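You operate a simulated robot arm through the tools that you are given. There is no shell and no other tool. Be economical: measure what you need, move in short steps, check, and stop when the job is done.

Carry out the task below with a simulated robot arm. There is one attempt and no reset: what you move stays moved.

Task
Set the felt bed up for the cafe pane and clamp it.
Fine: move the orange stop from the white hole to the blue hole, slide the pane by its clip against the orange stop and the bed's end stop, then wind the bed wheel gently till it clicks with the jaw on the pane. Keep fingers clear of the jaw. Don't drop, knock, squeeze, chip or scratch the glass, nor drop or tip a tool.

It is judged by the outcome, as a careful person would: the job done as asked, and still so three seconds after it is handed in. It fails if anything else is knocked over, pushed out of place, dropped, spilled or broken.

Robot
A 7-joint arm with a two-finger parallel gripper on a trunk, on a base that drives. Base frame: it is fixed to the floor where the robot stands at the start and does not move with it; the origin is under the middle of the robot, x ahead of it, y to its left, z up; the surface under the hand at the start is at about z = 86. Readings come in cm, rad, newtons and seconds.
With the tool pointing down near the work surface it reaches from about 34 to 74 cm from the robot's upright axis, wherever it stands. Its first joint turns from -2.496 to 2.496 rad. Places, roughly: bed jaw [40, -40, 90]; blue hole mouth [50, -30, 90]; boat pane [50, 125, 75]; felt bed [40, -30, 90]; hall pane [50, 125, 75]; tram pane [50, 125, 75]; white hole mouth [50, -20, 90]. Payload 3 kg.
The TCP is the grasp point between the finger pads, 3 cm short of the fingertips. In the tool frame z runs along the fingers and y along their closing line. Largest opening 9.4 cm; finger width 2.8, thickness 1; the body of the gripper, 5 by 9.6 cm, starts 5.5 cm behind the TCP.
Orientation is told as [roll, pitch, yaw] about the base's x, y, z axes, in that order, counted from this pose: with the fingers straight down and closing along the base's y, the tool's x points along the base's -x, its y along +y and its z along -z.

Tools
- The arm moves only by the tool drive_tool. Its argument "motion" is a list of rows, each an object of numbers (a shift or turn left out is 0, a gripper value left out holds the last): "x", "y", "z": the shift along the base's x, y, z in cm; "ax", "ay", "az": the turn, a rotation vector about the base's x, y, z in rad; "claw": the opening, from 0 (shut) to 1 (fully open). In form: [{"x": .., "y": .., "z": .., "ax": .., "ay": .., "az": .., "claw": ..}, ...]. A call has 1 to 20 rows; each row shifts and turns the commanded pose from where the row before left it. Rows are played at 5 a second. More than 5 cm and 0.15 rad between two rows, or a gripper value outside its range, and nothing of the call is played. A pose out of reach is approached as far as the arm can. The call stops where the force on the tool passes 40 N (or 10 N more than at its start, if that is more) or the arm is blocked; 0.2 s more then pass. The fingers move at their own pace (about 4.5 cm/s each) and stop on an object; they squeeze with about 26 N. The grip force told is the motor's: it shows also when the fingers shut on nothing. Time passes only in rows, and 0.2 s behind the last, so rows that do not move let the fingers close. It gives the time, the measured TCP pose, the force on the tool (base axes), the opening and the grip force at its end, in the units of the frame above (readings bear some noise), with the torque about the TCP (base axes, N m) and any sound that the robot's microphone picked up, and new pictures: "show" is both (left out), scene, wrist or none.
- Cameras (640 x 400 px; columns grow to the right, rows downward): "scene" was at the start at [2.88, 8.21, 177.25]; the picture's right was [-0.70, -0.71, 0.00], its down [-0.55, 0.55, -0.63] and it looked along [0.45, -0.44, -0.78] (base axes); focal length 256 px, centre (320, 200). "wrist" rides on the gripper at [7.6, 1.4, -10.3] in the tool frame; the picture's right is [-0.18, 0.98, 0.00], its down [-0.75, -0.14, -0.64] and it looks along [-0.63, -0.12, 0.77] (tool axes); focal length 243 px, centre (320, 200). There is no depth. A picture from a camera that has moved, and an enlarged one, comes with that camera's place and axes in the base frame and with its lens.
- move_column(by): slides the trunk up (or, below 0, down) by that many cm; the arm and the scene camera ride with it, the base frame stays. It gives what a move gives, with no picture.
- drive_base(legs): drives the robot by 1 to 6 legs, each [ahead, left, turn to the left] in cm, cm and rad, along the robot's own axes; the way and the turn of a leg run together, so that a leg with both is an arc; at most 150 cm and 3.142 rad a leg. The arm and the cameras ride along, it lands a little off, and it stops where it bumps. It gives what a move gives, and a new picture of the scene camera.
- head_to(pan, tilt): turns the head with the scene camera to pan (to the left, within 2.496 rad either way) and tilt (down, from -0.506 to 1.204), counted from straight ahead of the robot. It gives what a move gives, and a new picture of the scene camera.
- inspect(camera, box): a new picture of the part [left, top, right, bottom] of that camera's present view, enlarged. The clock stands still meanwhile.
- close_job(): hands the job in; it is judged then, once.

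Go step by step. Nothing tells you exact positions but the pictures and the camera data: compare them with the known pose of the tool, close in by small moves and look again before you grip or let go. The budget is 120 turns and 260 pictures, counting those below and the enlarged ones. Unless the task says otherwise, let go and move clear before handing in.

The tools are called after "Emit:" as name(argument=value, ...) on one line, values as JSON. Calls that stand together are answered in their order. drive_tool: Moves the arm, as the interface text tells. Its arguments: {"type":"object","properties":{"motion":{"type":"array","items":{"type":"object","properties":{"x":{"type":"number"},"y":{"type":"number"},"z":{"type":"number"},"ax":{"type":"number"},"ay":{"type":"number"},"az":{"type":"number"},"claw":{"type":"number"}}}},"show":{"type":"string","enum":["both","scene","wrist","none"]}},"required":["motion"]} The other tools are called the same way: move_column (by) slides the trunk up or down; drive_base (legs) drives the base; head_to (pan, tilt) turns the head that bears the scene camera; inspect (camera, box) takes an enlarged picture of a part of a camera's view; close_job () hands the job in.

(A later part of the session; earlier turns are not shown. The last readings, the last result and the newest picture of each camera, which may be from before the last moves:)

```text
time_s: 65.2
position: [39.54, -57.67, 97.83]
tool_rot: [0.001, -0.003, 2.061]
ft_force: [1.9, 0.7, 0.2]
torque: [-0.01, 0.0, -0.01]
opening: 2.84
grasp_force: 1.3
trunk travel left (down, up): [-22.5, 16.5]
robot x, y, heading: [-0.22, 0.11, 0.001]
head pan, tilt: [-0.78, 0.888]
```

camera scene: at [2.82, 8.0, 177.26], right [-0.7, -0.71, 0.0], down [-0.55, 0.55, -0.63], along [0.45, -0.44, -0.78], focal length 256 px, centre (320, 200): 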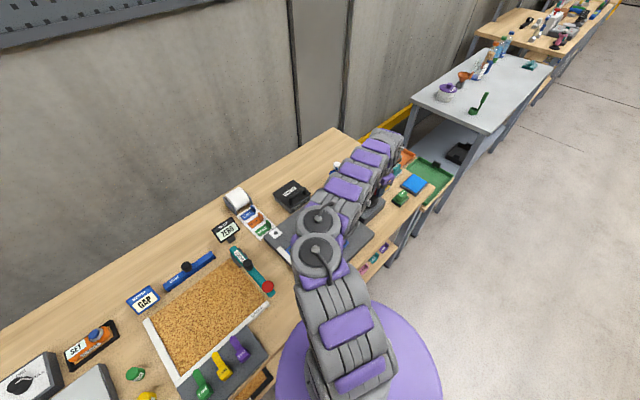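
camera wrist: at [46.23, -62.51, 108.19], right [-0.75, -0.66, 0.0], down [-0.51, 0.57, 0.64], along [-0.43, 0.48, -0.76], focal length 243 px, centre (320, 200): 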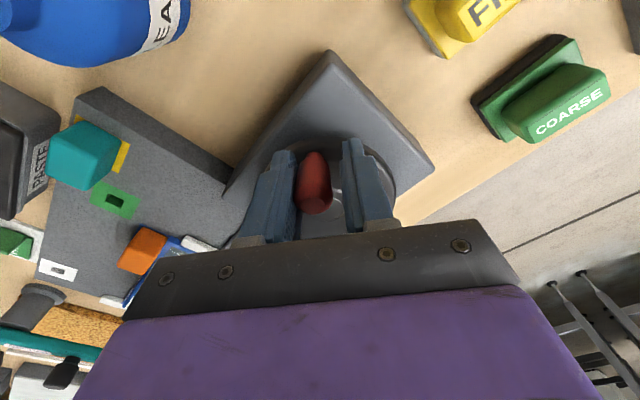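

Emit:
drive_tool(motion=[{"x": -0.554, "y": -0.172, "az": -0.14}, {}], show="wrist")

```text
time_s: 65.8
position: [39.66, -57.59, 97.9]
tool_rot: [0.001, -0.003, 2.063]
ft_force: [1.8, 1.1, -0.5]
torque: [-0.03, 0.0, 0.0]
opening: 2.82
grasp_force: 1.3
out of reach, approached as far as the arm can: row 1
trunk travel left (down, up): [-22.5, 16.5]
robot x, y, heading: [0.17, 0.04, -0.002]
head pan, tilt: [-0.78, 0.888]
camera wrist: at [41.97, -64.94, 108.16], right [-0.95, -0.3, 0.0], down [-0.23, 0.73, 0.64], along [-0.2, 0.61, -0.76], focal length 243 px, centre (320, 200)
```

wrist: 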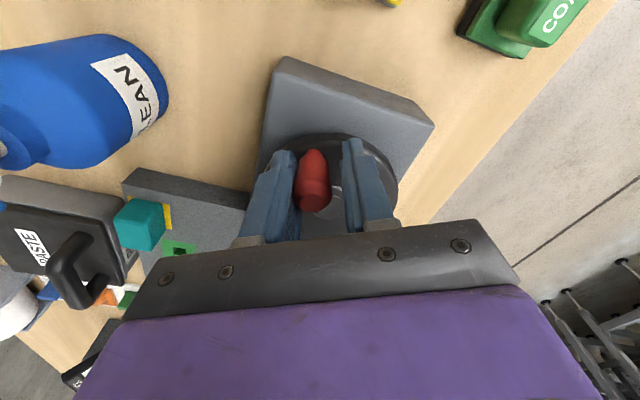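

Reached the wrist's turning limit. Lifting off, turning the hand back half a turn, and checking the jaw.

Emit:
drive_tool(motion=[{"claw": 0.4}, {"z": 2}, {"z": 2.5}, {"az": 0.14}, {"az": 0.14}, {"az": 0.14}, {"az": 0.14}, {"az": 0.14}, {"az": 0.14}, {"az": 0.14}, {"az": 0.14}, {"az": 0.14}, {"az": 0.14}, {"az": 0.14}, {"az": 0.14}, {"az": 0.14}, {"az": 0.14}, {"az": 0.14}, {"az": 0.14}, {"az": 0.14}], show="none")

Emit:
drive_tool(motion=[{"az": 0.14}, {"az": 0.14}, {"az": 0.14}, {"az": 0.14}, {"az": 0.14}, {"az": 0.14}, {"az": 0.14}, {"az": 0.14}, {"az": 0.14}, {"az": 0.14}, {"az": 0.14}, {"az": 0.14}, {"az": 0.14}, {}], show="wrist")

Emit:
inspect(camera="wrist", box=[400, 40, 640, 240])

```text
time_s: 70.0
position: [39.73, -57.58, 102.36]
tool_rot: [-0.002, -0.003, -1.837]
ft_force: [0.0, 0.0, 0.2]
torque: [0.01, 0.02, -0.03]
opening: 3.77
grasp_force: 0.0
trunk travel left (down, up): [-22.5, 16.5]
robot x, y, heading: [-0.32, -0.14, 0.004]
head pan, tilt: [-0.78, 0.888]
```

```text
time_s: 73.0
position: [39.54, -57.6, 102.45]
tool_rot: [0.001, 0.0, -0.018]
ft_force: [-0.3, 0.7, 0.3]
torque: [-0.06, -0.02, 0.02]
opening: 3.76
grasp_force: 0.0
trunk travel left (down, up): [-22.5, 16.5]
robot x, y, heading: [-0.03, 0.06, 0.003]
head pan, tilt: [-0.78, 0.888]
camera wrist: at [32.0, -55.98, 112.71], right [0.2, 0.98, 0.0], down [0.75, -0.16, 0.64], along [0.63, -0.13, -0.77], focal length 243 px, centre (320, 200)
```

wrist: 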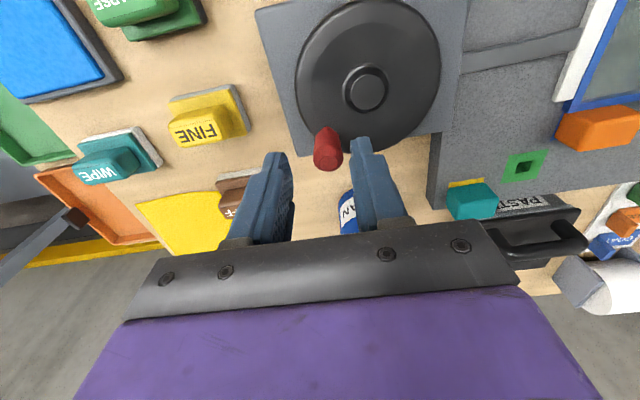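

```text
2.00 times, centred on (520, 140) of wrist
camera zoom: at [32.0, -55.98, 112.71], right [0.2, 0.98, 0.0], down [0.75, -0.16, 0.64], along [0.63, -0.13, -0.77], focal length 485 px, centre (-80, 320)
```

zoom: 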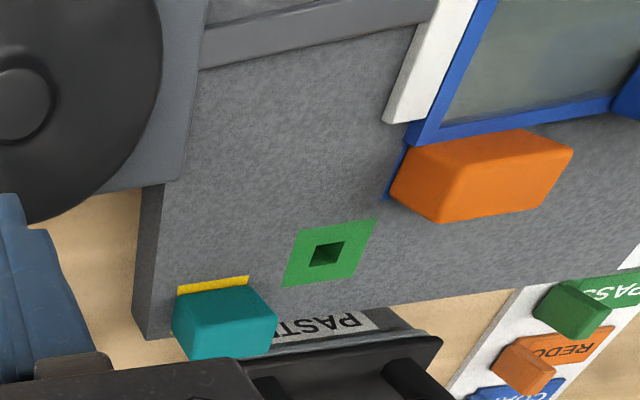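

The jaw still looks a few mm short of the pane. I'll align the hand tangentially over the knob again and look.

Emit:
drive_tool(motion=[{"x": 0.3, "y": 0.25, "az": -0.14}, {"x": 0.3, "y": 0.25, "az": -0.14}, {"az": -0.14}, {"az": -0.14}, {"az": -0.14}, {"az": -0.14}, {"az": -0.09}, {}], show="wrist")

Emit:
inspect(camera="wrist", box=[220, 60, 420, 220])

```text
time_s: 74.8
position: [40.13, -57.13, 102.26]
tool_rot: [-0.001, 0.0, -0.951]
ft_force: [0.7, 0.8, 0.5]
torque: [0.01, -0.03, 0.03]
opening: 3.78
grasp_force: 0.1
trunk travel left (down, up): [-22.5, 16.5]
robot x, y, heading: [0.49, -0.05, 0.002]
head pan, tilt: [-0.78, 0.888]
camera wrist: at [36.96, -49.97, 112.67], right [0.91, 0.42, 0.0], down [0.32, -0.7, 0.64], along [0.27, -0.58, -0.77], focal length 243 px, centre (320, 200)
```

wrist: 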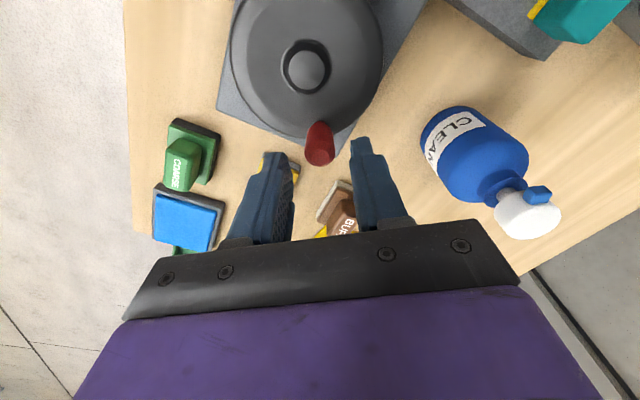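

```text
2.50 times, centred on (320, 140) of wrist
camera zoom: at [36.96, -49.97, 112.67], right [0.91, 0.42, 0.0], down [0.32, -0.7, 0.64], along [0.27, -0.58, -0.77], focal length 606 px, centre (320, 350)
```

zoom: 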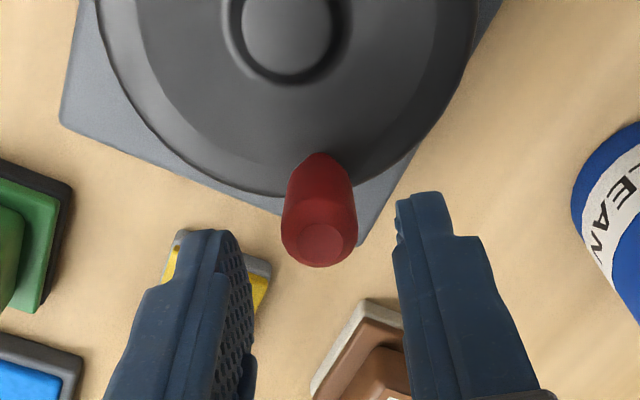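

Well aligned. Re-entering the cage and narrowing.

Emit:
drive_tool(motion=[{"z": -2}, {"z": -1.5}, {"z": -1}, {"claw": 0.29}, {}, {"x": -0.498, "y": -0.285, "az": -0.14}, {}], show="wrist")

```text
time_s: 76.4
position: [39.74, -57.34, 97.9]
tool_rot: [0.001, 0.0, -1.09]
ft_force: [0.8, 0.6, 0.1]
torque: [0.05, -0.04, 0.02]
opening: 2.77
grasp_force: 0.1
trunk travel left (down, up): [-22.5, 16.5]
robot x, y, heading: [-0.16, 0.06, -0.001]
head pan, tilt: [-0.78, 0.888]
camera wrist: at [37.52, -49.9, 108.27], right [0.96, 0.29, 0.0], down [0.22, -0.73, 0.64], along [0.19, -0.61, -0.77], focal length 243 px, centre (320, 200)
```

wrist: 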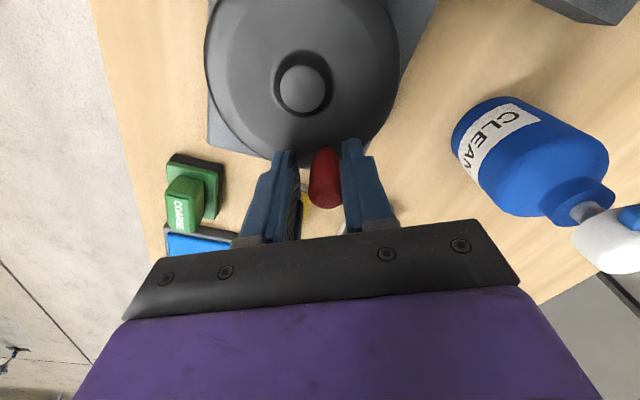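

Emit:
drive_tool(motion=[{"x": -0.532, "y": -0.214, "az": -0.14}, {}], show="none")

Emit:
drive_tool(motion=[{"x": -0.557, "y": -0.136, "az": -0.14}, {}], show="none")

```text
time_s: 77.0
position: [39.26, -57.48, 97.82]
tool_rot: [-0.003, 0.0, -1.231]
ft_force: [-0.4, 0.0, 0.0]
torque: [0.02, 0.05, -0.01]
opening: 2.74
grasp_force: 0.0
trunk travel left (down, up): [-22.5, 16.5]
robot x, y, heading: [-0.09, -0.08, -0.002]
head pan, tilt: [-0.78, 0.888]
```

```text
time_s: 77.6
position: [38.64, -57.84, 97.92]
tool_rot: [0.001, 0.001, -1.37]
ft_force: [0.8, 0.1, -0.1]
torque: [0.02, -0.02, -0.01]
opening: 2.75
grasp_force: 0.1
trunk travel left (down, up): [-22.5, 16.5]
robot x, y, heading: [-0.1, -0.13, 0.0]
head pan, tilt: [-0.78, 0.888]
```

Emit:
drive_tool(motion=[{"x": -0.571, "y": -0.058, "az": -0.14}, {}], show="none")

Emit:
drive_tool(motion=[{"x": -0.573, "y": 0.023, "az": -0.14}, {}], show="wrist")

```text
time_s: 78.2
position: [38.11, -57.82, 97.95]
tool_rot: [-0.001, -0.001, -1.511]
ft_force: [1.0, 0.0, 0.4]
torque: [0.0, -0.09, -0.04]
opening: 2.83
grasp_force: 0.6
trunk travel left (down, up): [-22.5, 16.5]
robot x, y, heading: [-0.06, 0.04, 0.0]
head pan, tilt: [-0.78, 0.888]
```

```text
time_s: 78.8
position: [37.43, -57.76, 97.99]
tool_rot: [-0.001, 0.001, -1.653]
ft_force: [1.5, -0.3, 0.7]
torque: [-0.06, -0.04, -0.01]
opening: 2.83
grasp_force: 0.3
trunk travel left (down, up): [-22.5, 16.5]
robot x, y, heading: [-0.0, 0.46, 0.002]
head pan, tilt: [-0.78, 0.888]
camera wrist: at [39.57, -50.25, 108.22], right [0.96, -0.26, 0.0], down [-0.2, -0.74, 0.64], along [-0.17, -0.62, -0.77], focal length 243 px, centre (320, 200)
```

wrist: 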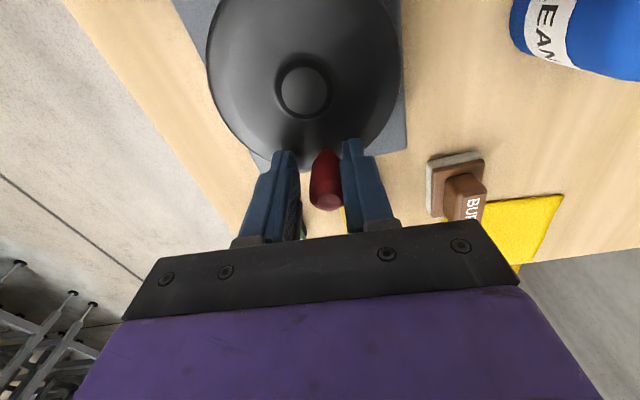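

Emit:
drive_tool(motion=[{"x": -0.564, "y": 0.102, "az": -0.14}, {}], show="none")

```text
time_s: 79.4
position: [36.96, -57.66, 97.96]
tool_rot: [-0.002, 0.0, -1.791]
ft_force: [1.8, -1.3, 1.6]
torque: [-0.05, -0.05, -0.05]
opening: 2.85
grasp_force: 0.9
trunk travel left (down, up): [-22.5, 16.5]
robot x, y, heading: [-0.29, 0.41, -0.0]
head pan, tilt: [-0.78, 0.888]
```

Emit:
drive_tool(motion=[{"x": -0.545, "y": 0.18, "az": -0.14}, {}], show="none")

```text
time_s: 80.0
position: [36.48, -57.51, 97.88]
tool_rot: [-0.002, -0.001, -1.932]
ft_force: [1.2, -1.3, 0.8]
torque: [-0.06, 0.0, -0.01]
opening: 2.82
grasp_force: 0.3
trunk travel left (down, up): [-22.5, 16.5]
robot x, y, heading: [-0.13, -0.05, 0.001]
head pan, tilt: [-0.78, 0.888]
```

Emit:
drive_tool(motion=[{"x": -0.514, "y": 0.254, "az": -0.14}, {}], show="none")

```text
time_s: 80.6
position: [35.78, -57.23, 98.0]
tool_rot: [0.0, 0.0, -2.072]
ft_force: [0.7, -0.6, 0.4]
torque: [0.01, -0.03, -0.01]
opening: 2.78
grasp_force: 0.2
trunk travel left (down, up): [-22.5, 16.5]
robot x, y, heading: [-0.16, -0.03, -0.005]
head pan, tilt: [-0.78, 0.888]
```

Emit:
drive_tool(motion=[{"x": -0.474, "y": 0.323, "az": -0.14}, {}], show="wrist")

Emit:
inspect(camera="scene", box=[220, 160, 420, 285])

```text
time_s: 81.2
position: [35.39, -56.86, 97.8]
tool_rot: [-0.002, 0.0, -2.212]
ft_force: [0.2, 0.1, -0.2]
torque: [-0.05, -0.01, -0.03]
opening: 2.82
grasp_force: 0.2
trunk travel left (down, up): [-22.5, 16.5]
robot x, y, heading: [-0.24, 0.0, 0.002]
head pan, tilt: [-0.78, 0.888]
camera wrist: at [41.13, -51.58, 108.18], right [0.68, -0.74, 0.0], down [-0.56, -0.52, 0.64], along [-0.47, -0.43, -0.77], focal length 243 px, centre (320, 200)
```

wrist: 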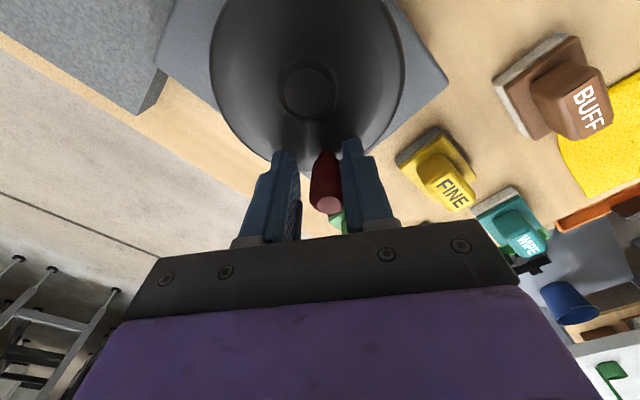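

```text
3.20 times, centred on (320, 222) of scene
camera zoom: at [2.83, 7.94, 177.26], right [-0.7, -0.71, 0.0], down [-0.55, 0.55, -0.63], along [0.45, -0.44, -0.78], focal length 818 px, centre (320, 128)
```

zoom: 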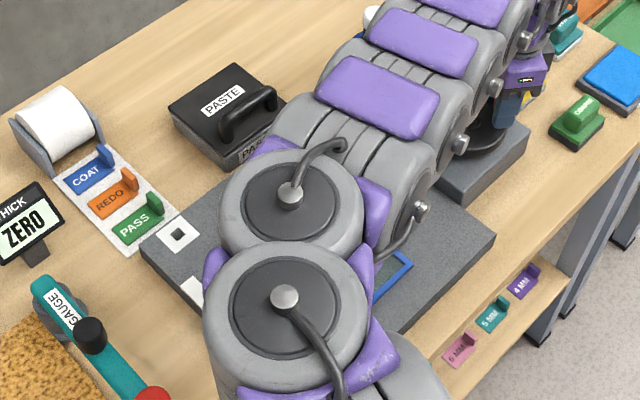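

Emit:
drive_tool(motion=[{"x": -0.424, "y": 0.387, "az": -0.14}, {}], show="none")

```text
time_s: 81.8
position: [34.89, -56.37, 97.85]
tool_rot: [-0.001, 0.0, -2.351]
ft_force: [0.9, -1.4, -0.6]
torque: [-0.05, -0.03, 0.0]
opening: 2.83
grasp_force: 1.1
trunk travel left (down, up): [-22.5, 16.5]
robot x, y, heading: [0.01, -0.04, 0.001]
head pan, tilt: [-0.78, 0.888]
```

Emit:
drive_tool(motion=[{"x": -0.366, "y": 0.443, "az": -0.14}, {}], show="none")

```text
time_s: 82.4
position: [34.46, -56.18, 98.01]
tool_rot: [-0.001, -0.002, -2.492]
ft_force: [0.1, -1.4, 0.4]
torque: [-0.03, -0.02, 0.02]
opening: 2.79
grasp_force: 0.9
trunk travel left (down, up): [-22.5, 16.5]
robot x, y, heading: [-0.11, -0.05, -0.0]
head pan, tilt: [-0.78, 0.888]
```

Emit:
drive_tool(motion=[{"x": -0.3, "y": 0.488, "az": -0.14}, {}], show="none")

```text
time_s: 83.0
position: [34.21, -55.6, 97.86]
tool_rot: [-0.001, -0.001, -2.633]
ft_force: [1.0, -0.7, 0.6]
torque: [-0.03, -0.04, 0.02]
opening: 2.79
grasp_force: 0.5
trunk travel left (down, up): [-22.5, 16.5]
robot x, y, heading: [-0.12, -0.09, -0.0]
head pan, tilt: [-0.78, 0.888]
```

Emit:
drive_tool(motion=[{"x": -0.229, "y": 0.525, "az": -0.14}, {}], show="wrist")

Emit:
inspect(camera="wrist", box=[0, 0, 200, 160])

```text
time_s: 83.6
position: [33.94, -55.21, 97.9]
tool_rot: [-0.003, -0.003, -2.772]
ft_force: [-0.1, -2.1, -0.5]
torque: [-0.05, -0.01, 0.01]
opening: 2.81
grasp_force: 0.5
trunk travel left (down, up): [-22.5, 16.5]
robot x, y, heading: [0.39, -0.26, 0.0]
head pan, tilt: [-0.78, 0.888]
camera wrist: at [41.65, -53.62, 108.24], right [0.18, -0.98, 0.0], down [-0.75, -0.14, 0.64], along [-0.63, -0.12, -0.77], focal length 243 px, centre (320, 200)
```

wrist: 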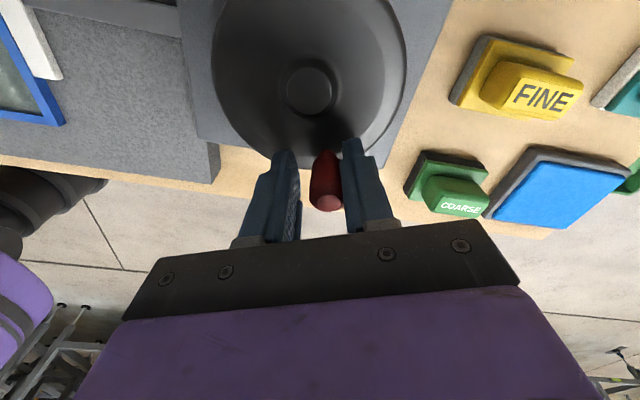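

```text
2.50 times, centred on (100, 80) of wrist
camera zoom: at [41.65, -53.62, 108.24], right [0.18, -0.98, 0.0], down [-0.75, -0.14, 0.64], along [-0.63, -0.12, -0.77], focal length 606 px, centre (870, 500)
```

zoom: 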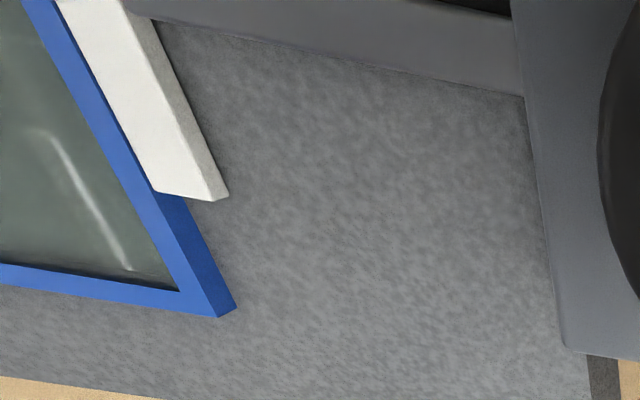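

Emit:
drive_tool(motion=[{"x": -0.154, "y": 0.553, "az": -0.14}, {}], show="none")

```text
time_s: 84.2
position: [33.77, -54.46, 97.98]
tool_rot: [-0.002, -0.001, -2.913]
ft_force: [-0.8, -1.6, 0.9]
torque: [-0.03, 0.03, 0.03]
opening: 2.8
grasp_force: 0.1
trunk travel left (down, up): [-22.5, 16.5]
robot x, y, heading: [0.4, -0.55, -0.0]
head pan, tilt: [-0.78, 0.888]
```

Emit:
drive_tool(motion=[{"x": -0.075, "y": 0.568, "az": -0.14}, {}], show="none")

```text
time_s: 84.8
position: [33.69, -53.94, 97.96]
tool_rot: [-0.003, -0.002, -3.05]
ft_force: [-0.9, -0.3, -0.6]
torque: [-0.04, 0.0, 0.0]
opening: 2.8
grasp_force: 0.6
trunk travel left (down, up): [-22.5, 16.5]
robot x, y, heading: [0.28, 0.27, -0.003]
head pan, tilt: [-0.78, 0.888]
```

Emit:
drive_tool(motion=[{"x": 0.005, "y": 0.573, "az": -0.14}, {}], show="wrist")

Emit:
inspect(camera="wrist", box=[0, 0, 200, 200])

```text
time_s: 85.4
position: [33.76, -53.44, 97.9]
tool_rot: [-0.003, -0.002, 3.093]
ft_force: [0.6, -1.5, 0.9]
torque: [-0.06, 0.02, 0.01]
opening: 2.79
grasp_force: 0.6
trunk travel left (down, up): [-22.5, 16.5]
robot x, y, heading: [0.36, 0.15, -0.004]
head pan, tilt: [-0.78, 0.888]
camera wrist: at [41.42, -55.17, 108.23], right [-0.23, -0.97, 0.0], down [-0.74, 0.18, 0.64], along [-0.63, 0.15, -0.77], focal length 243 px, centre (320, 200)
```

wrist: 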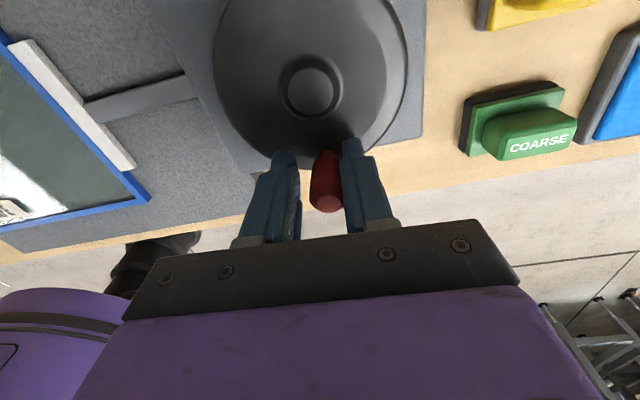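

```text
2.00 times, centred on (100, 100) of wrist
camera zoom: at [41.42, -55.17, 108.23], right [-0.23, -0.97, 0.0], down [-0.74, 0.18, 0.64], along [-0.63, 0.15, -0.77], focal length 485 px, centre (760, 400)
```

zoom: 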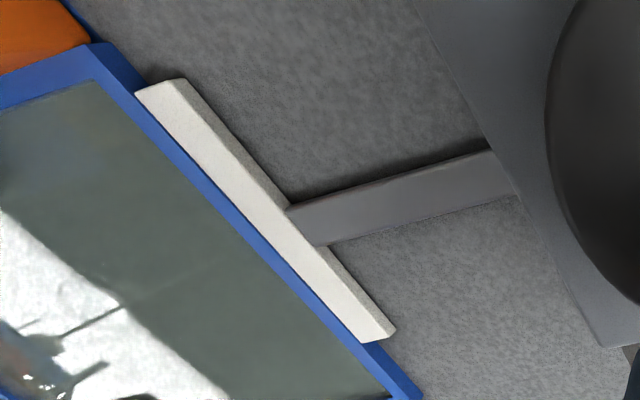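

Pitch works out to about 1.7 cm per turn, so steps are only ~0.04 cm each; an estimated few mm remain. Continuing two steps at a time.

Emit:
drive_tool(motion=[{"x": 0.084, "y": 0.567, "az": -0.14}, {"x": 0.164, "y": 0.55, "az": -0.14}, {}], show="none")

```text
time_s: 86.2
position: [34.09, -52.32, 97.84]
tool_rot: [0.0, -0.002, 2.813]
ft_force: [-0.5, -2.0, 0.2]
torque: [-0.05, 0.04, 0.01]
opening: 2.77
grasp_force: 0.9
trunk travel left (down, up): [-22.5, 16.5]
robot x, y, heading: [0.12, 0.05, 0.001]
head pan, tilt: [-0.78, 0.888]
```

Emit:
drive_tool(motion=[{"x": 0.237, "y": 0.522, "az": -0.14}, {"x": 0.309, "y": 0.483, "az": -0.14}, {}], show="none")

```text
time_s: 87.0
position: [34.55, -51.27, 97.78]
tool_rot: [0.001, -0.004, 2.53]
ft_force: [-1.1, -0.8, -0.6]
torque: [-0.03, 0.05, 0.0]
opening: 2.83
grasp_force: 1.1
trunk travel left (down, up): [-22.5, 16.5]
robot x, y, heading: [-0.06, -0.45, 0.001]
head pan, tilt: [-0.78, 0.888]
```

Emit:
drive_tool(motion=[{"x": 0.374, "y": 0.436, "az": -0.14}, {"x": 0.429, "y": 0.378, "az": -0.14}, {}], show="wrist")

Emit:
inspect(camera="wrist", box=[20, 60, 220, 260])

```text
time_s: 87.8
position: [35.39, -50.51, 97.86]
tool_rot: [0.0, -0.002, 2.252]
ft_force: [-0.7, -1.7, 0.4]
torque: [-0.03, 0.0, 0.02]
opening: 2.8
grasp_force: 0.4
trunk travel left (down, up): [-22.5, 16.5]
robot x, y, heading: [0.28, 0.12, -0.001]
head pan, tilt: [-0.78, 0.888]
camera wrist: at [39.17, -57.24, 108.13], right [-0.88, -0.48, 0.0], down [-0.36, 0.67, 0.64], along [-0.31, 0.57, -0.76], focal length 243 px, centre (320, 200)
```

wrist: 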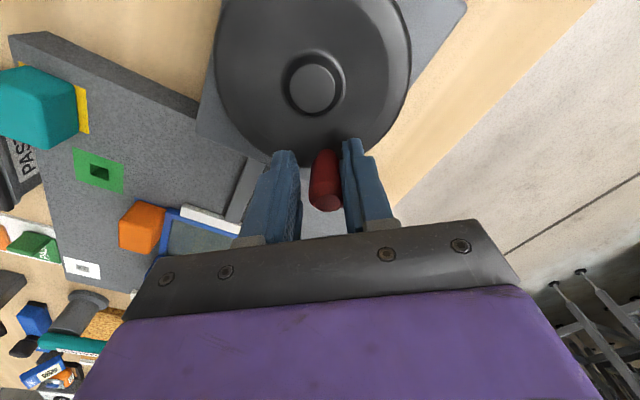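

```text
2.00 times, centred on (120, 160) of wrist
camera zoom: at [39.17, -57.24, 108.13], right [-0.88, -0.48, 0.0], down [-0.36, 0.67, 0.64], along [-0.31, 0.57, -0.76], focal length 485 px, centre (720, 280)
```

zoom: 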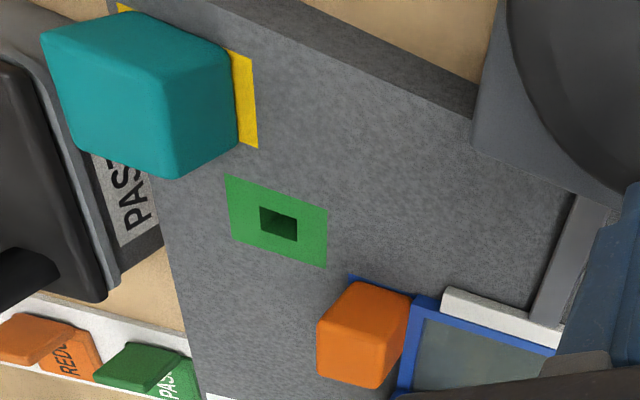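

Emit:
drive_tool(motion=[{"x": 0.48, "y": 0.316, "az": -0.1}, {}], show="none")

```text
time_s: 88.4
position: [35.86, -50.16, 97.76]
tool_rot: [0.0, -0.003, 2.153]
ft_force: [-1.2, -0.7, -0.5]
torque: [0.0, 0.05, 0.02]
opening: 2.84
grasp_force: 0.2
trunk travel left (down, up): [-22.5, 16.5]
robot x, y, heading: [-0.02, -0.21, -0.002]
head pan, tilt: [-0.78, 0.888]
```

Emit:
drive_tool(motion=[{"x": 0.519, "y": 0.247}, {}], show="none")

```text
time_s: 89.0
position: [36.35, -49.77, 97.77]
tool_rot: [0.0, -0.003, 2.153]
ft_force: [-0.6, -0.2, 0.1]
torque: [-0.06, 0.05, 0.0]
opening: 2.81
grasp_force: 0.7
trunk travel left (down, up): [-22.5, 16.5]
robot x, y, heading: [-0.16, -0.13, 0.0]
head pan, tilt: [-0.78, 0.888]
```

Emit:
drive_tool(motion=[{"x": 0.547, "y": 0.17}, {}], show="none")

```text
time_s: 89.6
position: [37.0, -49.74, 97.78]
tool_rot: [0.0, -0.003, 2.153]
ft_force: [-1.3, -0.5, -0.7]
torque: [-0.01, 0.01, -0.01]
opening: 2.79
grasp_force: 0.9
trunk travel left (down, up): [-22.5, 16.5]
robot x, y, heading: [0.07, -0.0, -0.0]
head pan, tilt: [-0.78, 0.888]
```

Emit:
drive_tool(motion=[{"x": 0.566, "y": 0.093}, {}], show="none")

```text
time_s: 90.2
position: [37.52, -49.57, 97.81]
tool_rot: [0.001, -0.003, 2.154]
ft_force: [-0.9, -1.6, 0.8]
torque: [-0.03, 0.03, 0.01]
opening: 2.83
grasp_force: 1.0
trunk travel left (down, up): [-22.5, 16.5]
robot x, y, heading: [-0.04, -0.06, 0.004]
head pan, tilt: [-0.78, 0.888]
```

Wrist limit again; lifting off and turning back for another stroke.

Emit:
drive_tool(motion=[{"claw": 0.4}, {"z": 2}, {"z": 2.5}, {"az": 0.14}, {"az": 0.14}, {"az": 0.14}, {"az": 0.14}, {"az": 0.14}, {"az": 0.14}, {"az": 0.14}, {"az": 0.14}, {"az": 0.14}, {"az": 0.14}, {"az": 0.14}, {"az": 0.14}, {"az": 0.14}, {"az": 0.14}, {"az": 0.14}, {"az": 0.14}, {"az": 0.14}], show="none")

Emit:
drive_tool(motion=[{"az": 0.14}, {"az": 0.14}, {"az": 0.06}, {}], show="wrist")

Emit:
inspect(camera="wrist", box=[220, 60, 420, 220])

```text
time_s: 94.4
position: [37.47, -49.65, 102.4]
tool_rot: [-0.003, 0.0, -1.748]
ft_force: [0.0, 0.0, -0.3]
torque: [-0.02, -0.01, 0.0]
opening: 3.74
grasp_force: 0.1
trunk travel left (down, up): [-22.5, 16.5]
robot x, y, heading: [-0.45, 0.07, 0.0]
head pan, tilt: [-0.78, 0.888]
```

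```text
time_s: 95.4
position: [37.53, -49.72, 102.39]
tool_rot: [-0.002, -0.001, -1.412]
ft_force: [0.3, 0.7, 0.4]
torque: [0.03, -0.05, -0.01]
opening: 3.76
grasp_force: 0.1
trunk travel left (down, up): [-22.5, 16.5]
robot x, y, heading: [-0.09, -0.04, 0.001]
head pan, tilt: [-0.78, 0.888]
camera wrist: at [37.76, -41.91, 112.69], right [1.0, -0.02, 0.0], down [-0.02, -0.77, 0.64], along [-0.02, -0.64, -0.77], focal length 243 px, centre (320, 200)
```

wrist: 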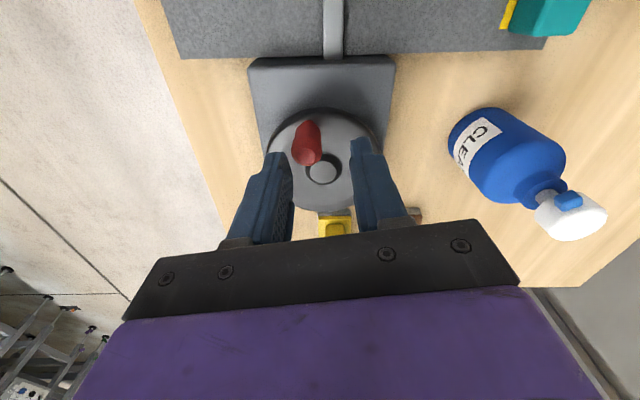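

```text
2.50 times, centred on (320, 140) of wrist
camera zoom: at [37.76, -41.91, 112.69], right [1.0, -0.02, 0.0], down [-0.02, -0.77, 0.64], along [-0.02, -0.64, -0.77], focal length 606 px, centre (320, 350)
```

zoom: 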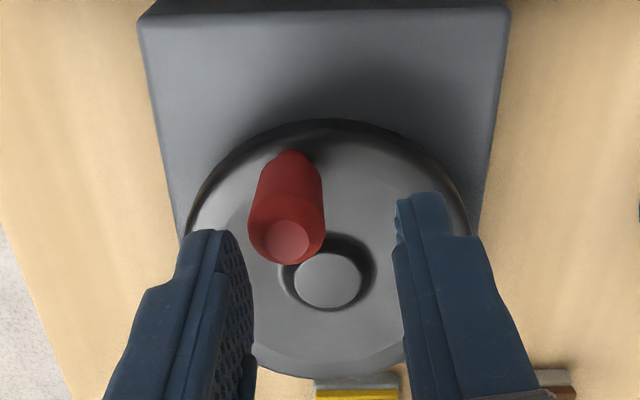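

Knob is at about (36.6,-50.1). Shifting over it and re-entering.

Emit:
drive_tool(motion=[{"x": -0.9, "y": -0.2, "az": 0.12}, {"z": -2}, {"z": -1.5}, {"z": -1}, {}], show="wrist")

```text
time_s: 96.6
position: [36.75, -49.8, 97.87]
tool_rot: [-0.003, 0.0, -1.289]
ft_force: [0.4, -0.5, -0.1]
torque: [-0.02, 0.0, -0.03]
opening: 3.78
grasp_force: 0.1
trunk travel left (down, up): [-22.5, 16.5]
robot x, y, heading: [0.2, 0.08, -0.0]
head pan, tilt: [-0.78, 0.888]
camera wrist: at [36.01, -42.08, 108.22], right [1.0, 0.1, 0.0], down [0.07, -0.76, 0.64], along [0.06, -0.64, -0.77], focal length 243 px, centre (320, 200)
```

wrist: 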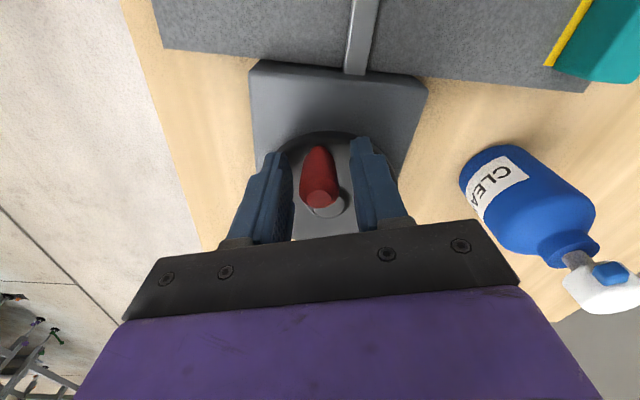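

Emit:
drive_tool(motion=[{"claw": 0.29}, {}, {"x": 0.554, "y": 0.118, "az": -0.14}, {"x": 0.565, "y": 0.04, "az": -0.14}, {}], show="none")

```text
time_s: 97.8
position: [37.74, -49.74, 97.93]
tool_rot: [-0.002, 0.0, -1.571]
ft_force: [-0.6, -0.3, 1.6]
torque: [0.01, 0.02, -0.02]
opening: 2.76
grasp_force: 0.8
trunk travel left (down, up): [-22.5, 16.5]
robot x, y, heading: [0.27, -0.21, -0.003]
head pan, tilt: [-0.78, 0.888]
```

Emit:
drive_tool(motion=[{"x": 0.565, "y": -0.04, "az": -0.14}, {"x": 0.554, "y": -0.118, "az": -0.14}, {}], show="none")

```text
time_s: 98.6
position: [38.87, -49.91, 97.96]
tool_rot: [-0.002, -0.001, -1.852]
ft_force: [-1.9, 0.7, 0.3]
torque: [-0.02, -0.06, -0.05]
opening: 2.84
grasp_force: 0.8
trunk travel left (down, up): [-22.5, 16.5]
robot x, y, heading: [0.2, -0.13, -0.007]
head pan, tilt: [-0.78, 0.888]
```

Emit:
drive_tool(motion=[{"x": 0.532, "y": -0.194, "az": -0.14}, {"x": 0.5, "y": -0.267, "az": -0.14}, {}], show="wrist")

Emit:
inspect(camera="wrist", box=[0, 0, 200, 160])

```text
time_s: 99.4
position: [39.82, -50.31, 97.93]
tool_rot: [-0.002, -0.001, -2.132]
ft_force: [-2.1, 1.8, -1.1]
torque: [0.03, -0.04, 0.0]
opening: 2.8
grasp_force: 1.4
trunk travel left (down, up): [-22.5, 16.5]
robot x, y, heading: [-0.27, -0.05, -0.0]
head pan, tilt: [-0.78, 0.888]
camera wrist: at [45.11, -44.57, 108.15], right [0.73, -0.68, 0.0], down [-0.52, -0.56, 0.64], along [-0.44, -0.47, -0.77], focal length 243 px, centre (320, 200)
```

wrist: 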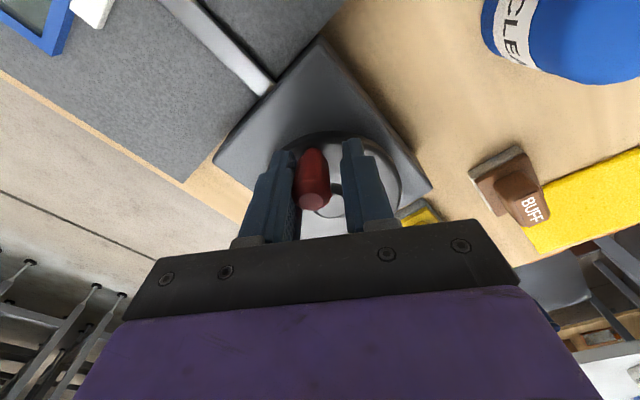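

```text
2.50 times, centred on (100, 80) of wrist
camera zoom: at [45.11, -44.57, 108.15], right [0.73, -0.68, 0.0], down [-0.52, -0.56, 0.64], along [-0.44, -0.47, -0.77], focal length 606 px, centre (870, 500)
```

zoom: 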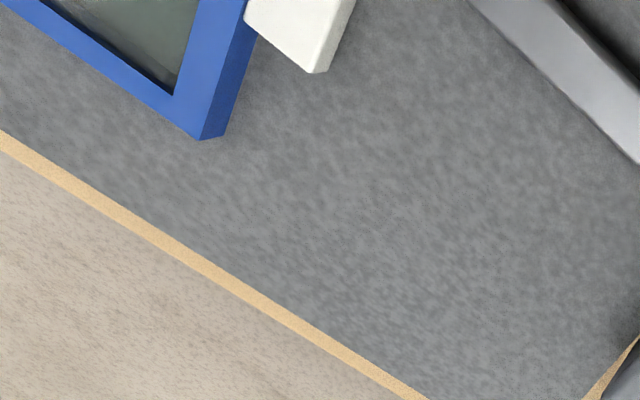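

Emit:
drive_tool(motion=[{"x": 0.458, "y": -0.333, "az": -0.14}, {"x": 0.407, "y": -0.395, "az": -0.14}, {}], show="none")

```text
time_s: 100.2
position: [40.75, -50.87, 97.84]
tool_rot: [-0.002, 0.0, -2.412]
ft_force: [-1.5, 1.9, 0.1]
torque: [-0.02, -0.04, 0.0]
opening: 2.84
grasp_force: 0.8
trunk travel left (down, up): [-22.5, 16.5]
robot x, y, heading: [0.12, 0.04, 0.0]
head pan, tilt: [-0.78, 0.888]
```

Emit:
drive_tool(motion=[{"x": 0.347, "y": -0.447, "az": -0.14}, {"x": 0.282, "y": -0.491, "az": -0.14}, {}], show="none")

Emit:
inspect(camera="wrist", box=[0, 0, 200, 200])

```text
time_s: 101.0
position: [41.44, -51.84, 97.83]
tool_rot: [-0.001, -0.002, -2.69]
ft_force: [-0.4, 1.2, -0.4]
torque: [-0.08, -0.03, 0.0]
opening: 2.82
grasp_force: 0.9
trunk travel left (down, up): [-22.5, 16.5]
robot x, y, heading: [-0.15, -0.29, -0.003]
head pan, tilt: [-0.78, 0.888]
```

```text
2.00 times, centred on (100, 100) of wrist
camera zoom: at [48.99, -49.87, 108.09], right [0.26, -0.97, 0.0], down [-0.74, -0.2, 0.64], along [-0.62, -0.17, -0.77], focal length 485 px, centre (760, 400)
```

zoom: 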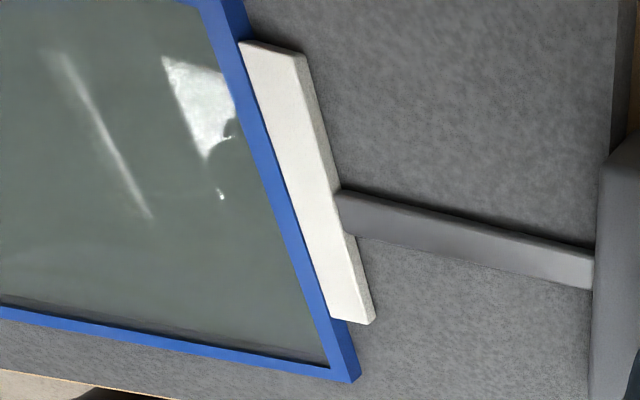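

Emit:
drive_tool(motion=[{"x": 0.211, "y": -0.527, "az": -0.14}, {}], show="none")

```text
time_s: 101.6
position: [41.66, -52.45, 97.77]
tool_rot: [-0.001, -0.002, -2.831]
ft_force: [0.4, 2.6, -1.1]
torque: [-0.02, -0.04, 0.0]
opening: 2.85
grasp_force: 1.1
trunk travel left (down, up): [-22.5, 16.5]
robot x, y, heading: [0.13, -0.38, 0.002]
head pan, tilt: [-0.78, 0.888]
```

Emit:
drive_tool(motion=[{"x": 0.135, "y": -0.55, "az": -0.14}, {}], show="none")

```text
time_s: 102.2
position: [41.84, -53.16, 97.81]
tool_rot: [0.0, -0.003, -2.973]
ft_force: [0.0, 2.4, -0.2]
torque: [-0.03, 0.0, 0.02]
opening: 2.81
grasp_force: 0.8
trunk travel left (down, up): [-22.5, 16.5]
robot x, y, heading: [0.13, 0.1, 0.006]
head pan, tilt: [-0.78, 0.888]
```

Emit:
drive_tool(motion=[{"x": 0.057, "y": -0.563, "az": -0.14}, {}], show="wrist")

Emit:
inspect(camera="wrist", box=[0, 60, 200, 260])

```text
time_s: 102.8
position: [41.77, -53.71, 98.04]
tool_rot: [-0.003, -0.002, -3.109]
ft_force: [0.8, 0.6, -0.8]
torque: [-0.01, 0.01, -0.03]
opening: 2.78
grasp_force: 0.5
trunk travel left (down, up): [-22.5, 16.5]
robot x, y, heading: [0.25, -0.03, 0.004]
head pan, tilt: [-0.78, 0.888]
camera wrist: at [49.56, -54.78, 108.19], right [-0.15, -0.99, 0.0], down [-0.76, 0.12, 0.64], along [-0.64, 0.1, -0.77], focal length 243 px, centre (320, 200)
```

wrist: 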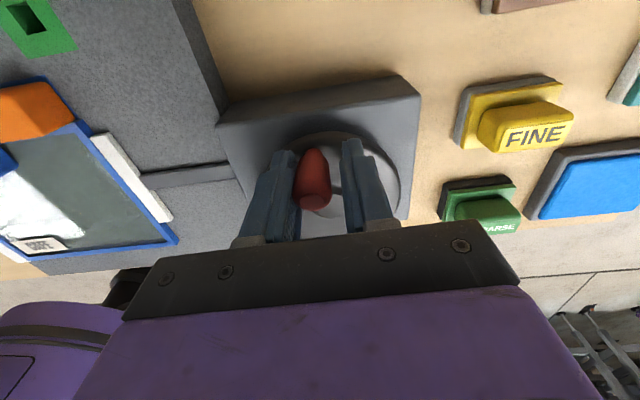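

```text
2.00 times, centred on (100, 160) of wrist
camera zoom: at [49.56, -54.78, 108.19], right [-0.15, -0.99, 0.0], down [-0.76, 0.12, 0.64], along [-0.64, 0.1, -0.77], focal length 485 px, centre (760, 280)
```

zoom: 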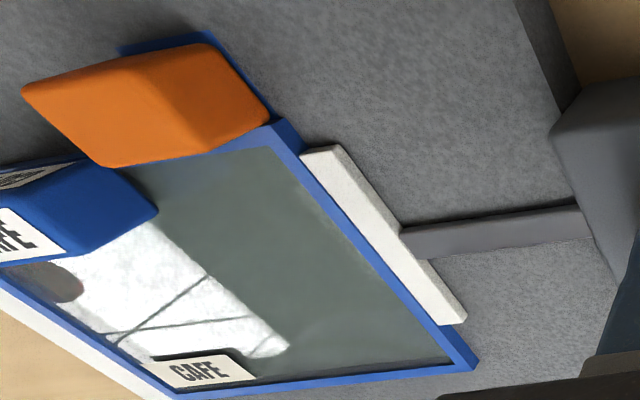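

Emit:
drive_tool(motion=[{"x": -0.022, "y": -0.566, "az": -0.12}, {"x": -0.101, "y": -0.558, "az": -0.12}, {}], show="none")

```text
time_s: 103.6
position: [41.72, -54.77, 97.73]
tool_rot: [-0.001, -0.003, 2.933]
ft_force: [0.4, 2.2, -1.0]
torque: [0.0, 0.05, -0.02]
opening: 2.81
grasp_force: 0.6
trunk travel left (down, up): [-22.5, 16.5]
robot x, y, heading: [-0.16, -0.06, -0.001]
head pan, tilt: [-0.78, 0.888]
```

Emit:
drive_tool(motion=[{"x": -0.177, "y": -0.538, "az": -0.12}, {"x": -0.252, "y": -0.508, "az": -0.12}, {}], show="none")

Emit:
inspect(camera="wrist", box=[40, 100, 240, 260])

```text
time_s: 104.4
position: [41.1, -55.83, 97.88]
tool_rot: [-0.002, -0.003, 2.69]
ft_force: [0.4, 1.3, -1.0]
torque: [-0.02, 0.0, 0.02]
opening: 2.78
grasp_force: 0.9
trunk travel left (down, up): [-22.5, 16.5]
robot x, y, heading: [0.14, -0.02, -0.002]
head pan, tilt: [-0.78, 0.888]
```

```text
2.50 times, centred on (140, 180) of wrist
camera zoom: at [47.57, -60.39, 108.18], right [-0.59, -0.8, 0.0], down [-0.62, 0.45, 0.64], along [-0.52, 0.38, -0.76], focal length 606 px, centre (770, 250)
```

zoom: 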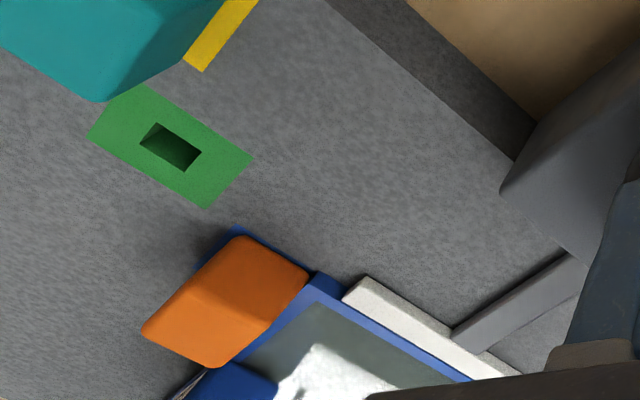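

The jaw's progress is unclear from these angles. I'll lift off the knob and look straight along the jaw–pane line.

Emit:
drive_tool(motion=[{"claw": 0.4}, {"z": 2.5}, {"z": 3}, {"z": 3}, {"y": 4, "az": 0.14}, {"x": 1, "y": 4, "az": 0.14}, {"x": 2, "y": 4, "az": 0.14}, {"x": 2, "y": 4}, {"x": 2, "y": 3}, {}], show="wrist")

Emit:
inspect(camera="wrist", box=[220, 0, 420, 160])

```text
time_s: 106.6
position: [48.62, -36.59, 106.41]
tool_rot: [0.001, -0.001, 3.11]
ft_force: [0.4, -0.3, -0.2]
torque: [0.02, -0.01, 0.01]
opening: 3.78
grasp_force: 0.1
trunk travel left (down, up): [-22.5, 16.5]
robot x, y, heading: [0.44, 0.08, 0.001]
head pan, tilt: [-0.78, 0.888]
camera wrist: at [56.14, -38.16, 116.8], right [-0.21, -0.98, 0.0], down [-0.75, 0.16, 0.64], along [-0.63, 0.14, -0.77], focal length 243 px, centre (320, 200)
```

wrist: 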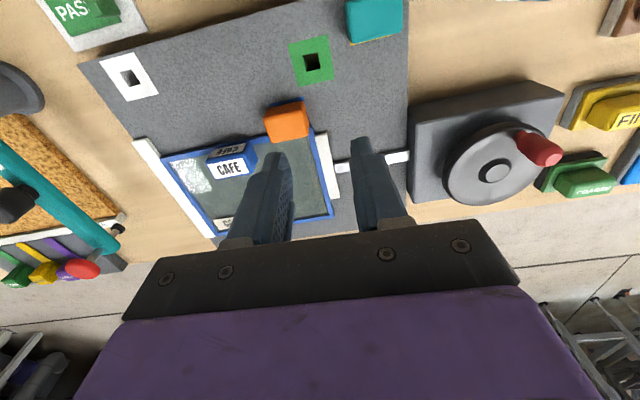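

```text
2.50 times, centred on (320, 80) of wrist
camera zoom: at [56.14, -38.16, 116.8], right [-0.21, -0.98, 0.0], down [-0.75, 0.16, 0.64], along [-0.63, 0.14, -0.77], focal length 606 px, centre (320, 500)
```

zoom: 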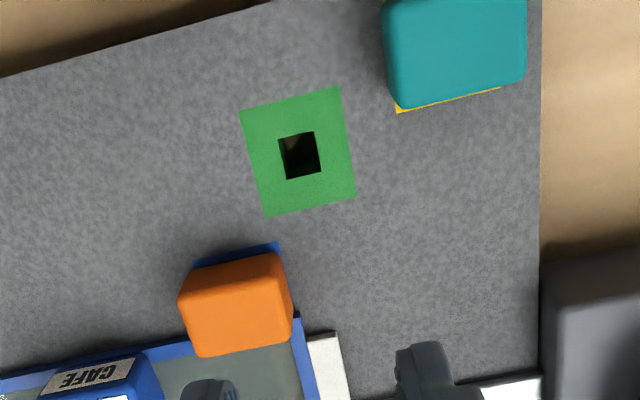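

Emit:
inspect(camera="wrist", box=[290, 120, 370, 220])

```text
4.00 times, centred on (330, 170) of wrist
camera zoom: at [56.14, -38.16, 116.8], right [-0.21, -0.98, 0.0], down [-0.75, 0.16, 0.64], along [-0.63, 0.14, -0.77], focal length 970 px, centre (280, 320)
```

zoom: 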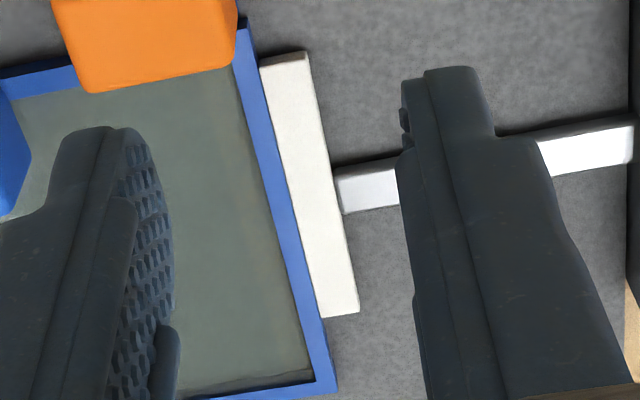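

The jaw is within about a millimetre or two of the pane. Viewing from the pane side to see the true gap.

Emit:
drive_tool(motion=[{"y": 4, "x": 1}, {"y": 4, "x": 1}, {"y": 3}, {}], show="wrist")

Emit:
inspect(camera="wrist", box=[380, 100, 500, 200])

```text
time_s: 107.6
position: [50.31, -25.81, 106.09]
tool_rot: [-0.001, -0.003, 3.111]
ft_force: [-0.2, 1.1, 0.1]
torque: [0.02, 0.01, 0.06]
opening: 3.77
grasp_force: 0.0
trunk travel left (down, up): [-22.5, 16.5]
robot x, y, heading: [0.13, -0.12, -0.002]
head pan, tilt: [-0.78, 0.888]
camera wrist: at [58.0, -27.41, 116.42], right [-0.21, -0.98, 0.0], down [-0.75, 0.16, 0.64], along [-0.63, 0.14, -0.76], focal length 243 px, centre (320, 200)
```

wrist: 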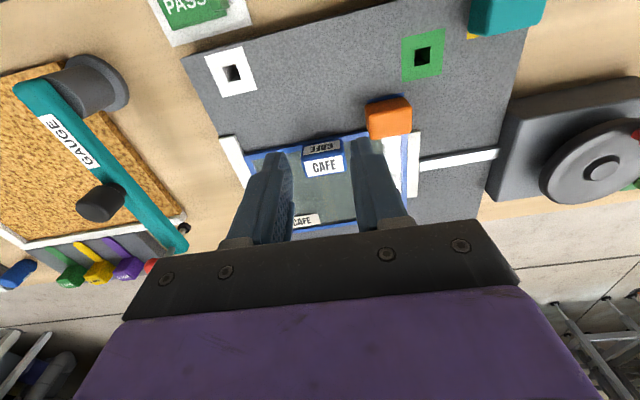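

```text
4.00 times, centred on (440, 150) of wrist
camera zoom: at [58.0, -27.41, 116.42], right [-0.21, -0.98, 0.0], down [-0.75, 0.16, 0.64], along [-0.63, 0.14, -0.76], focal length 970 px, centre (-160, 400)
```

zoom: 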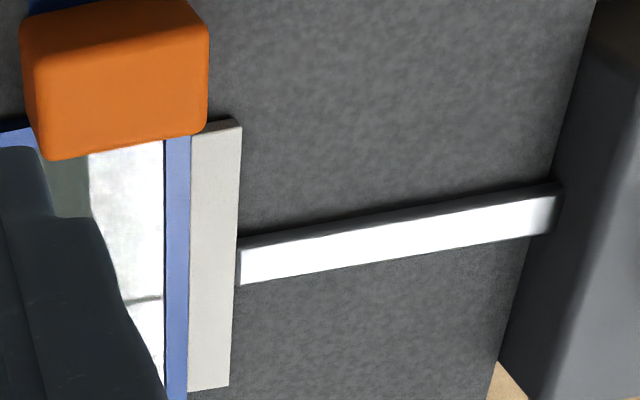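

From the pane side no bed shows between jaw and frame, so it's all but touching. Returning over the knob for the final stretch.

Emit:
drive_tool(motion=[{"x": -0.445, "y": -1.48, "az": 0.137}, {"x": -0.445, "y": -1.48, "az": 0.137}, {"x": -0.445, "y": -1.48, "az": 0.137}, {"x": -0.445, "y": -1.48, "az": 0.137}, {"x": -0.445, "y": -1.48, "az": 0.137}, {"x": -0.445, "y": -1.48, "az": 0.137}, {"x": -0.445, "y": -1.48, "az": 0.137}, {"x": -0.445, "y": -1.48, "az": 0.137}, {"x": -0.445, "y": -1.48, "az": 0.137}, {"x": -0.445, "y": -1.48, "az": 0.137}, {"x": -0.445, "y": -1.48, "az": 0.137}, {"x": -0.445, "y": -1.48, "az": 0.137}, {"x": -0.445, "y": -1.48, "az": 0.137}, {"x": -0.445, "y": -1.48, "az": 0.137}, {"x": -0.445, "y": -1.48, "az": 0.137}, {"x": -0.445, "y": -1.48, "az": 0.137}, {"x": -0.445, "y": -1.48, "az": 0.137}, {"x": -0.445, "y": -1.48, "az": 0.137}, {"x": -0.445, "y": -1.48, "az": 0.137}, {"x": -0.445, "y": -1.48, "az": 0.137}], show="none")

Emit:
drive_tool(motion=[{"z": -3.6}, {}], show="wrist")

Emit:
inspect(camera="wrist", box=[220, 60, 420, 220])

```text
time_s: 111.8
position: [41.1, -55.31, 106.25]
tool_rot: [-0.001, 0.0, -0.428]
ft_force: [0.4, 0.3, 0.2]
torque: [-0.05, -0.01, 0.01]
opening: 3.8
grasp_force: 0.0
trunk travel left (down, up): [-22.5, 16.5]
robot x, y, heading: [-0.03, -0.31, 0.005]
head pan, tilt: [-0.78, 0.888]
```

```text
time_s: 112.4
position: [41.04, -55.33, 102.68]
tool_rot: [-0.001, -0.002, -0.43]
ft_force: [-0.8, 0.6, 0.1]
torque: [-0.05, -0.02, 0.04]
opening: 3.73
grasp_force: 0.0
trunk travel left (down, up): [-22.5, 16.5]
robot x, y, heading: [-0.09, 0.04, -0.003]
head pan, tilt: [-0.78, 0.888]
camera wrist: at [34.79, -50.81, 113.01], right [0.58, 0.82, 0.0], down [0.63, -0.44, 0.64], along [0.52, -0.37, -0.77], focal length 243 px, centre (320, 200)
```

wrist: 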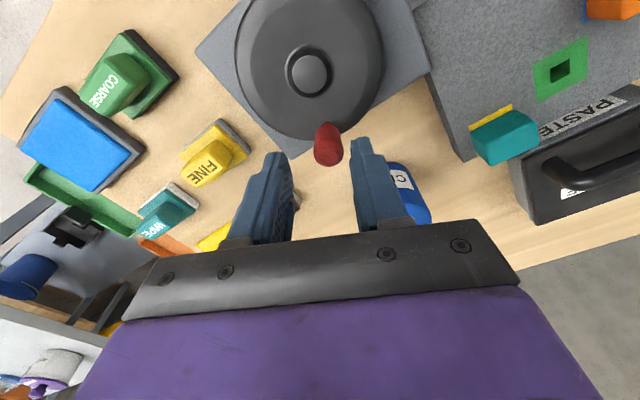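

```text
2.50 times, centred on (320, 140) of wrist
camera zoom: at [34.79, -50.81, 113.01], right [0.58, 0.82, 0.0], down [0.63, -0.44, 0.64], along [0.52, -0.37, -0.77], focal length 606 px, centre (320, 350)
```

zoom: 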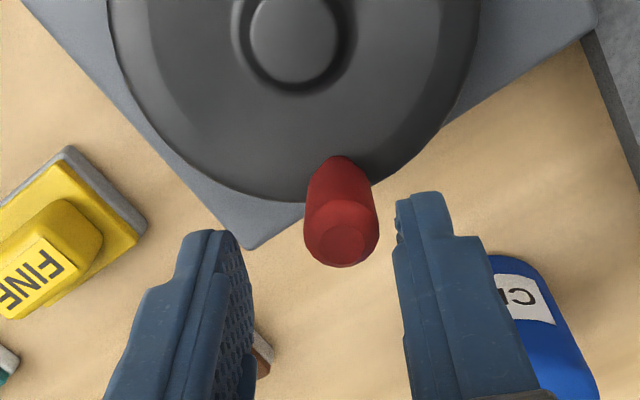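

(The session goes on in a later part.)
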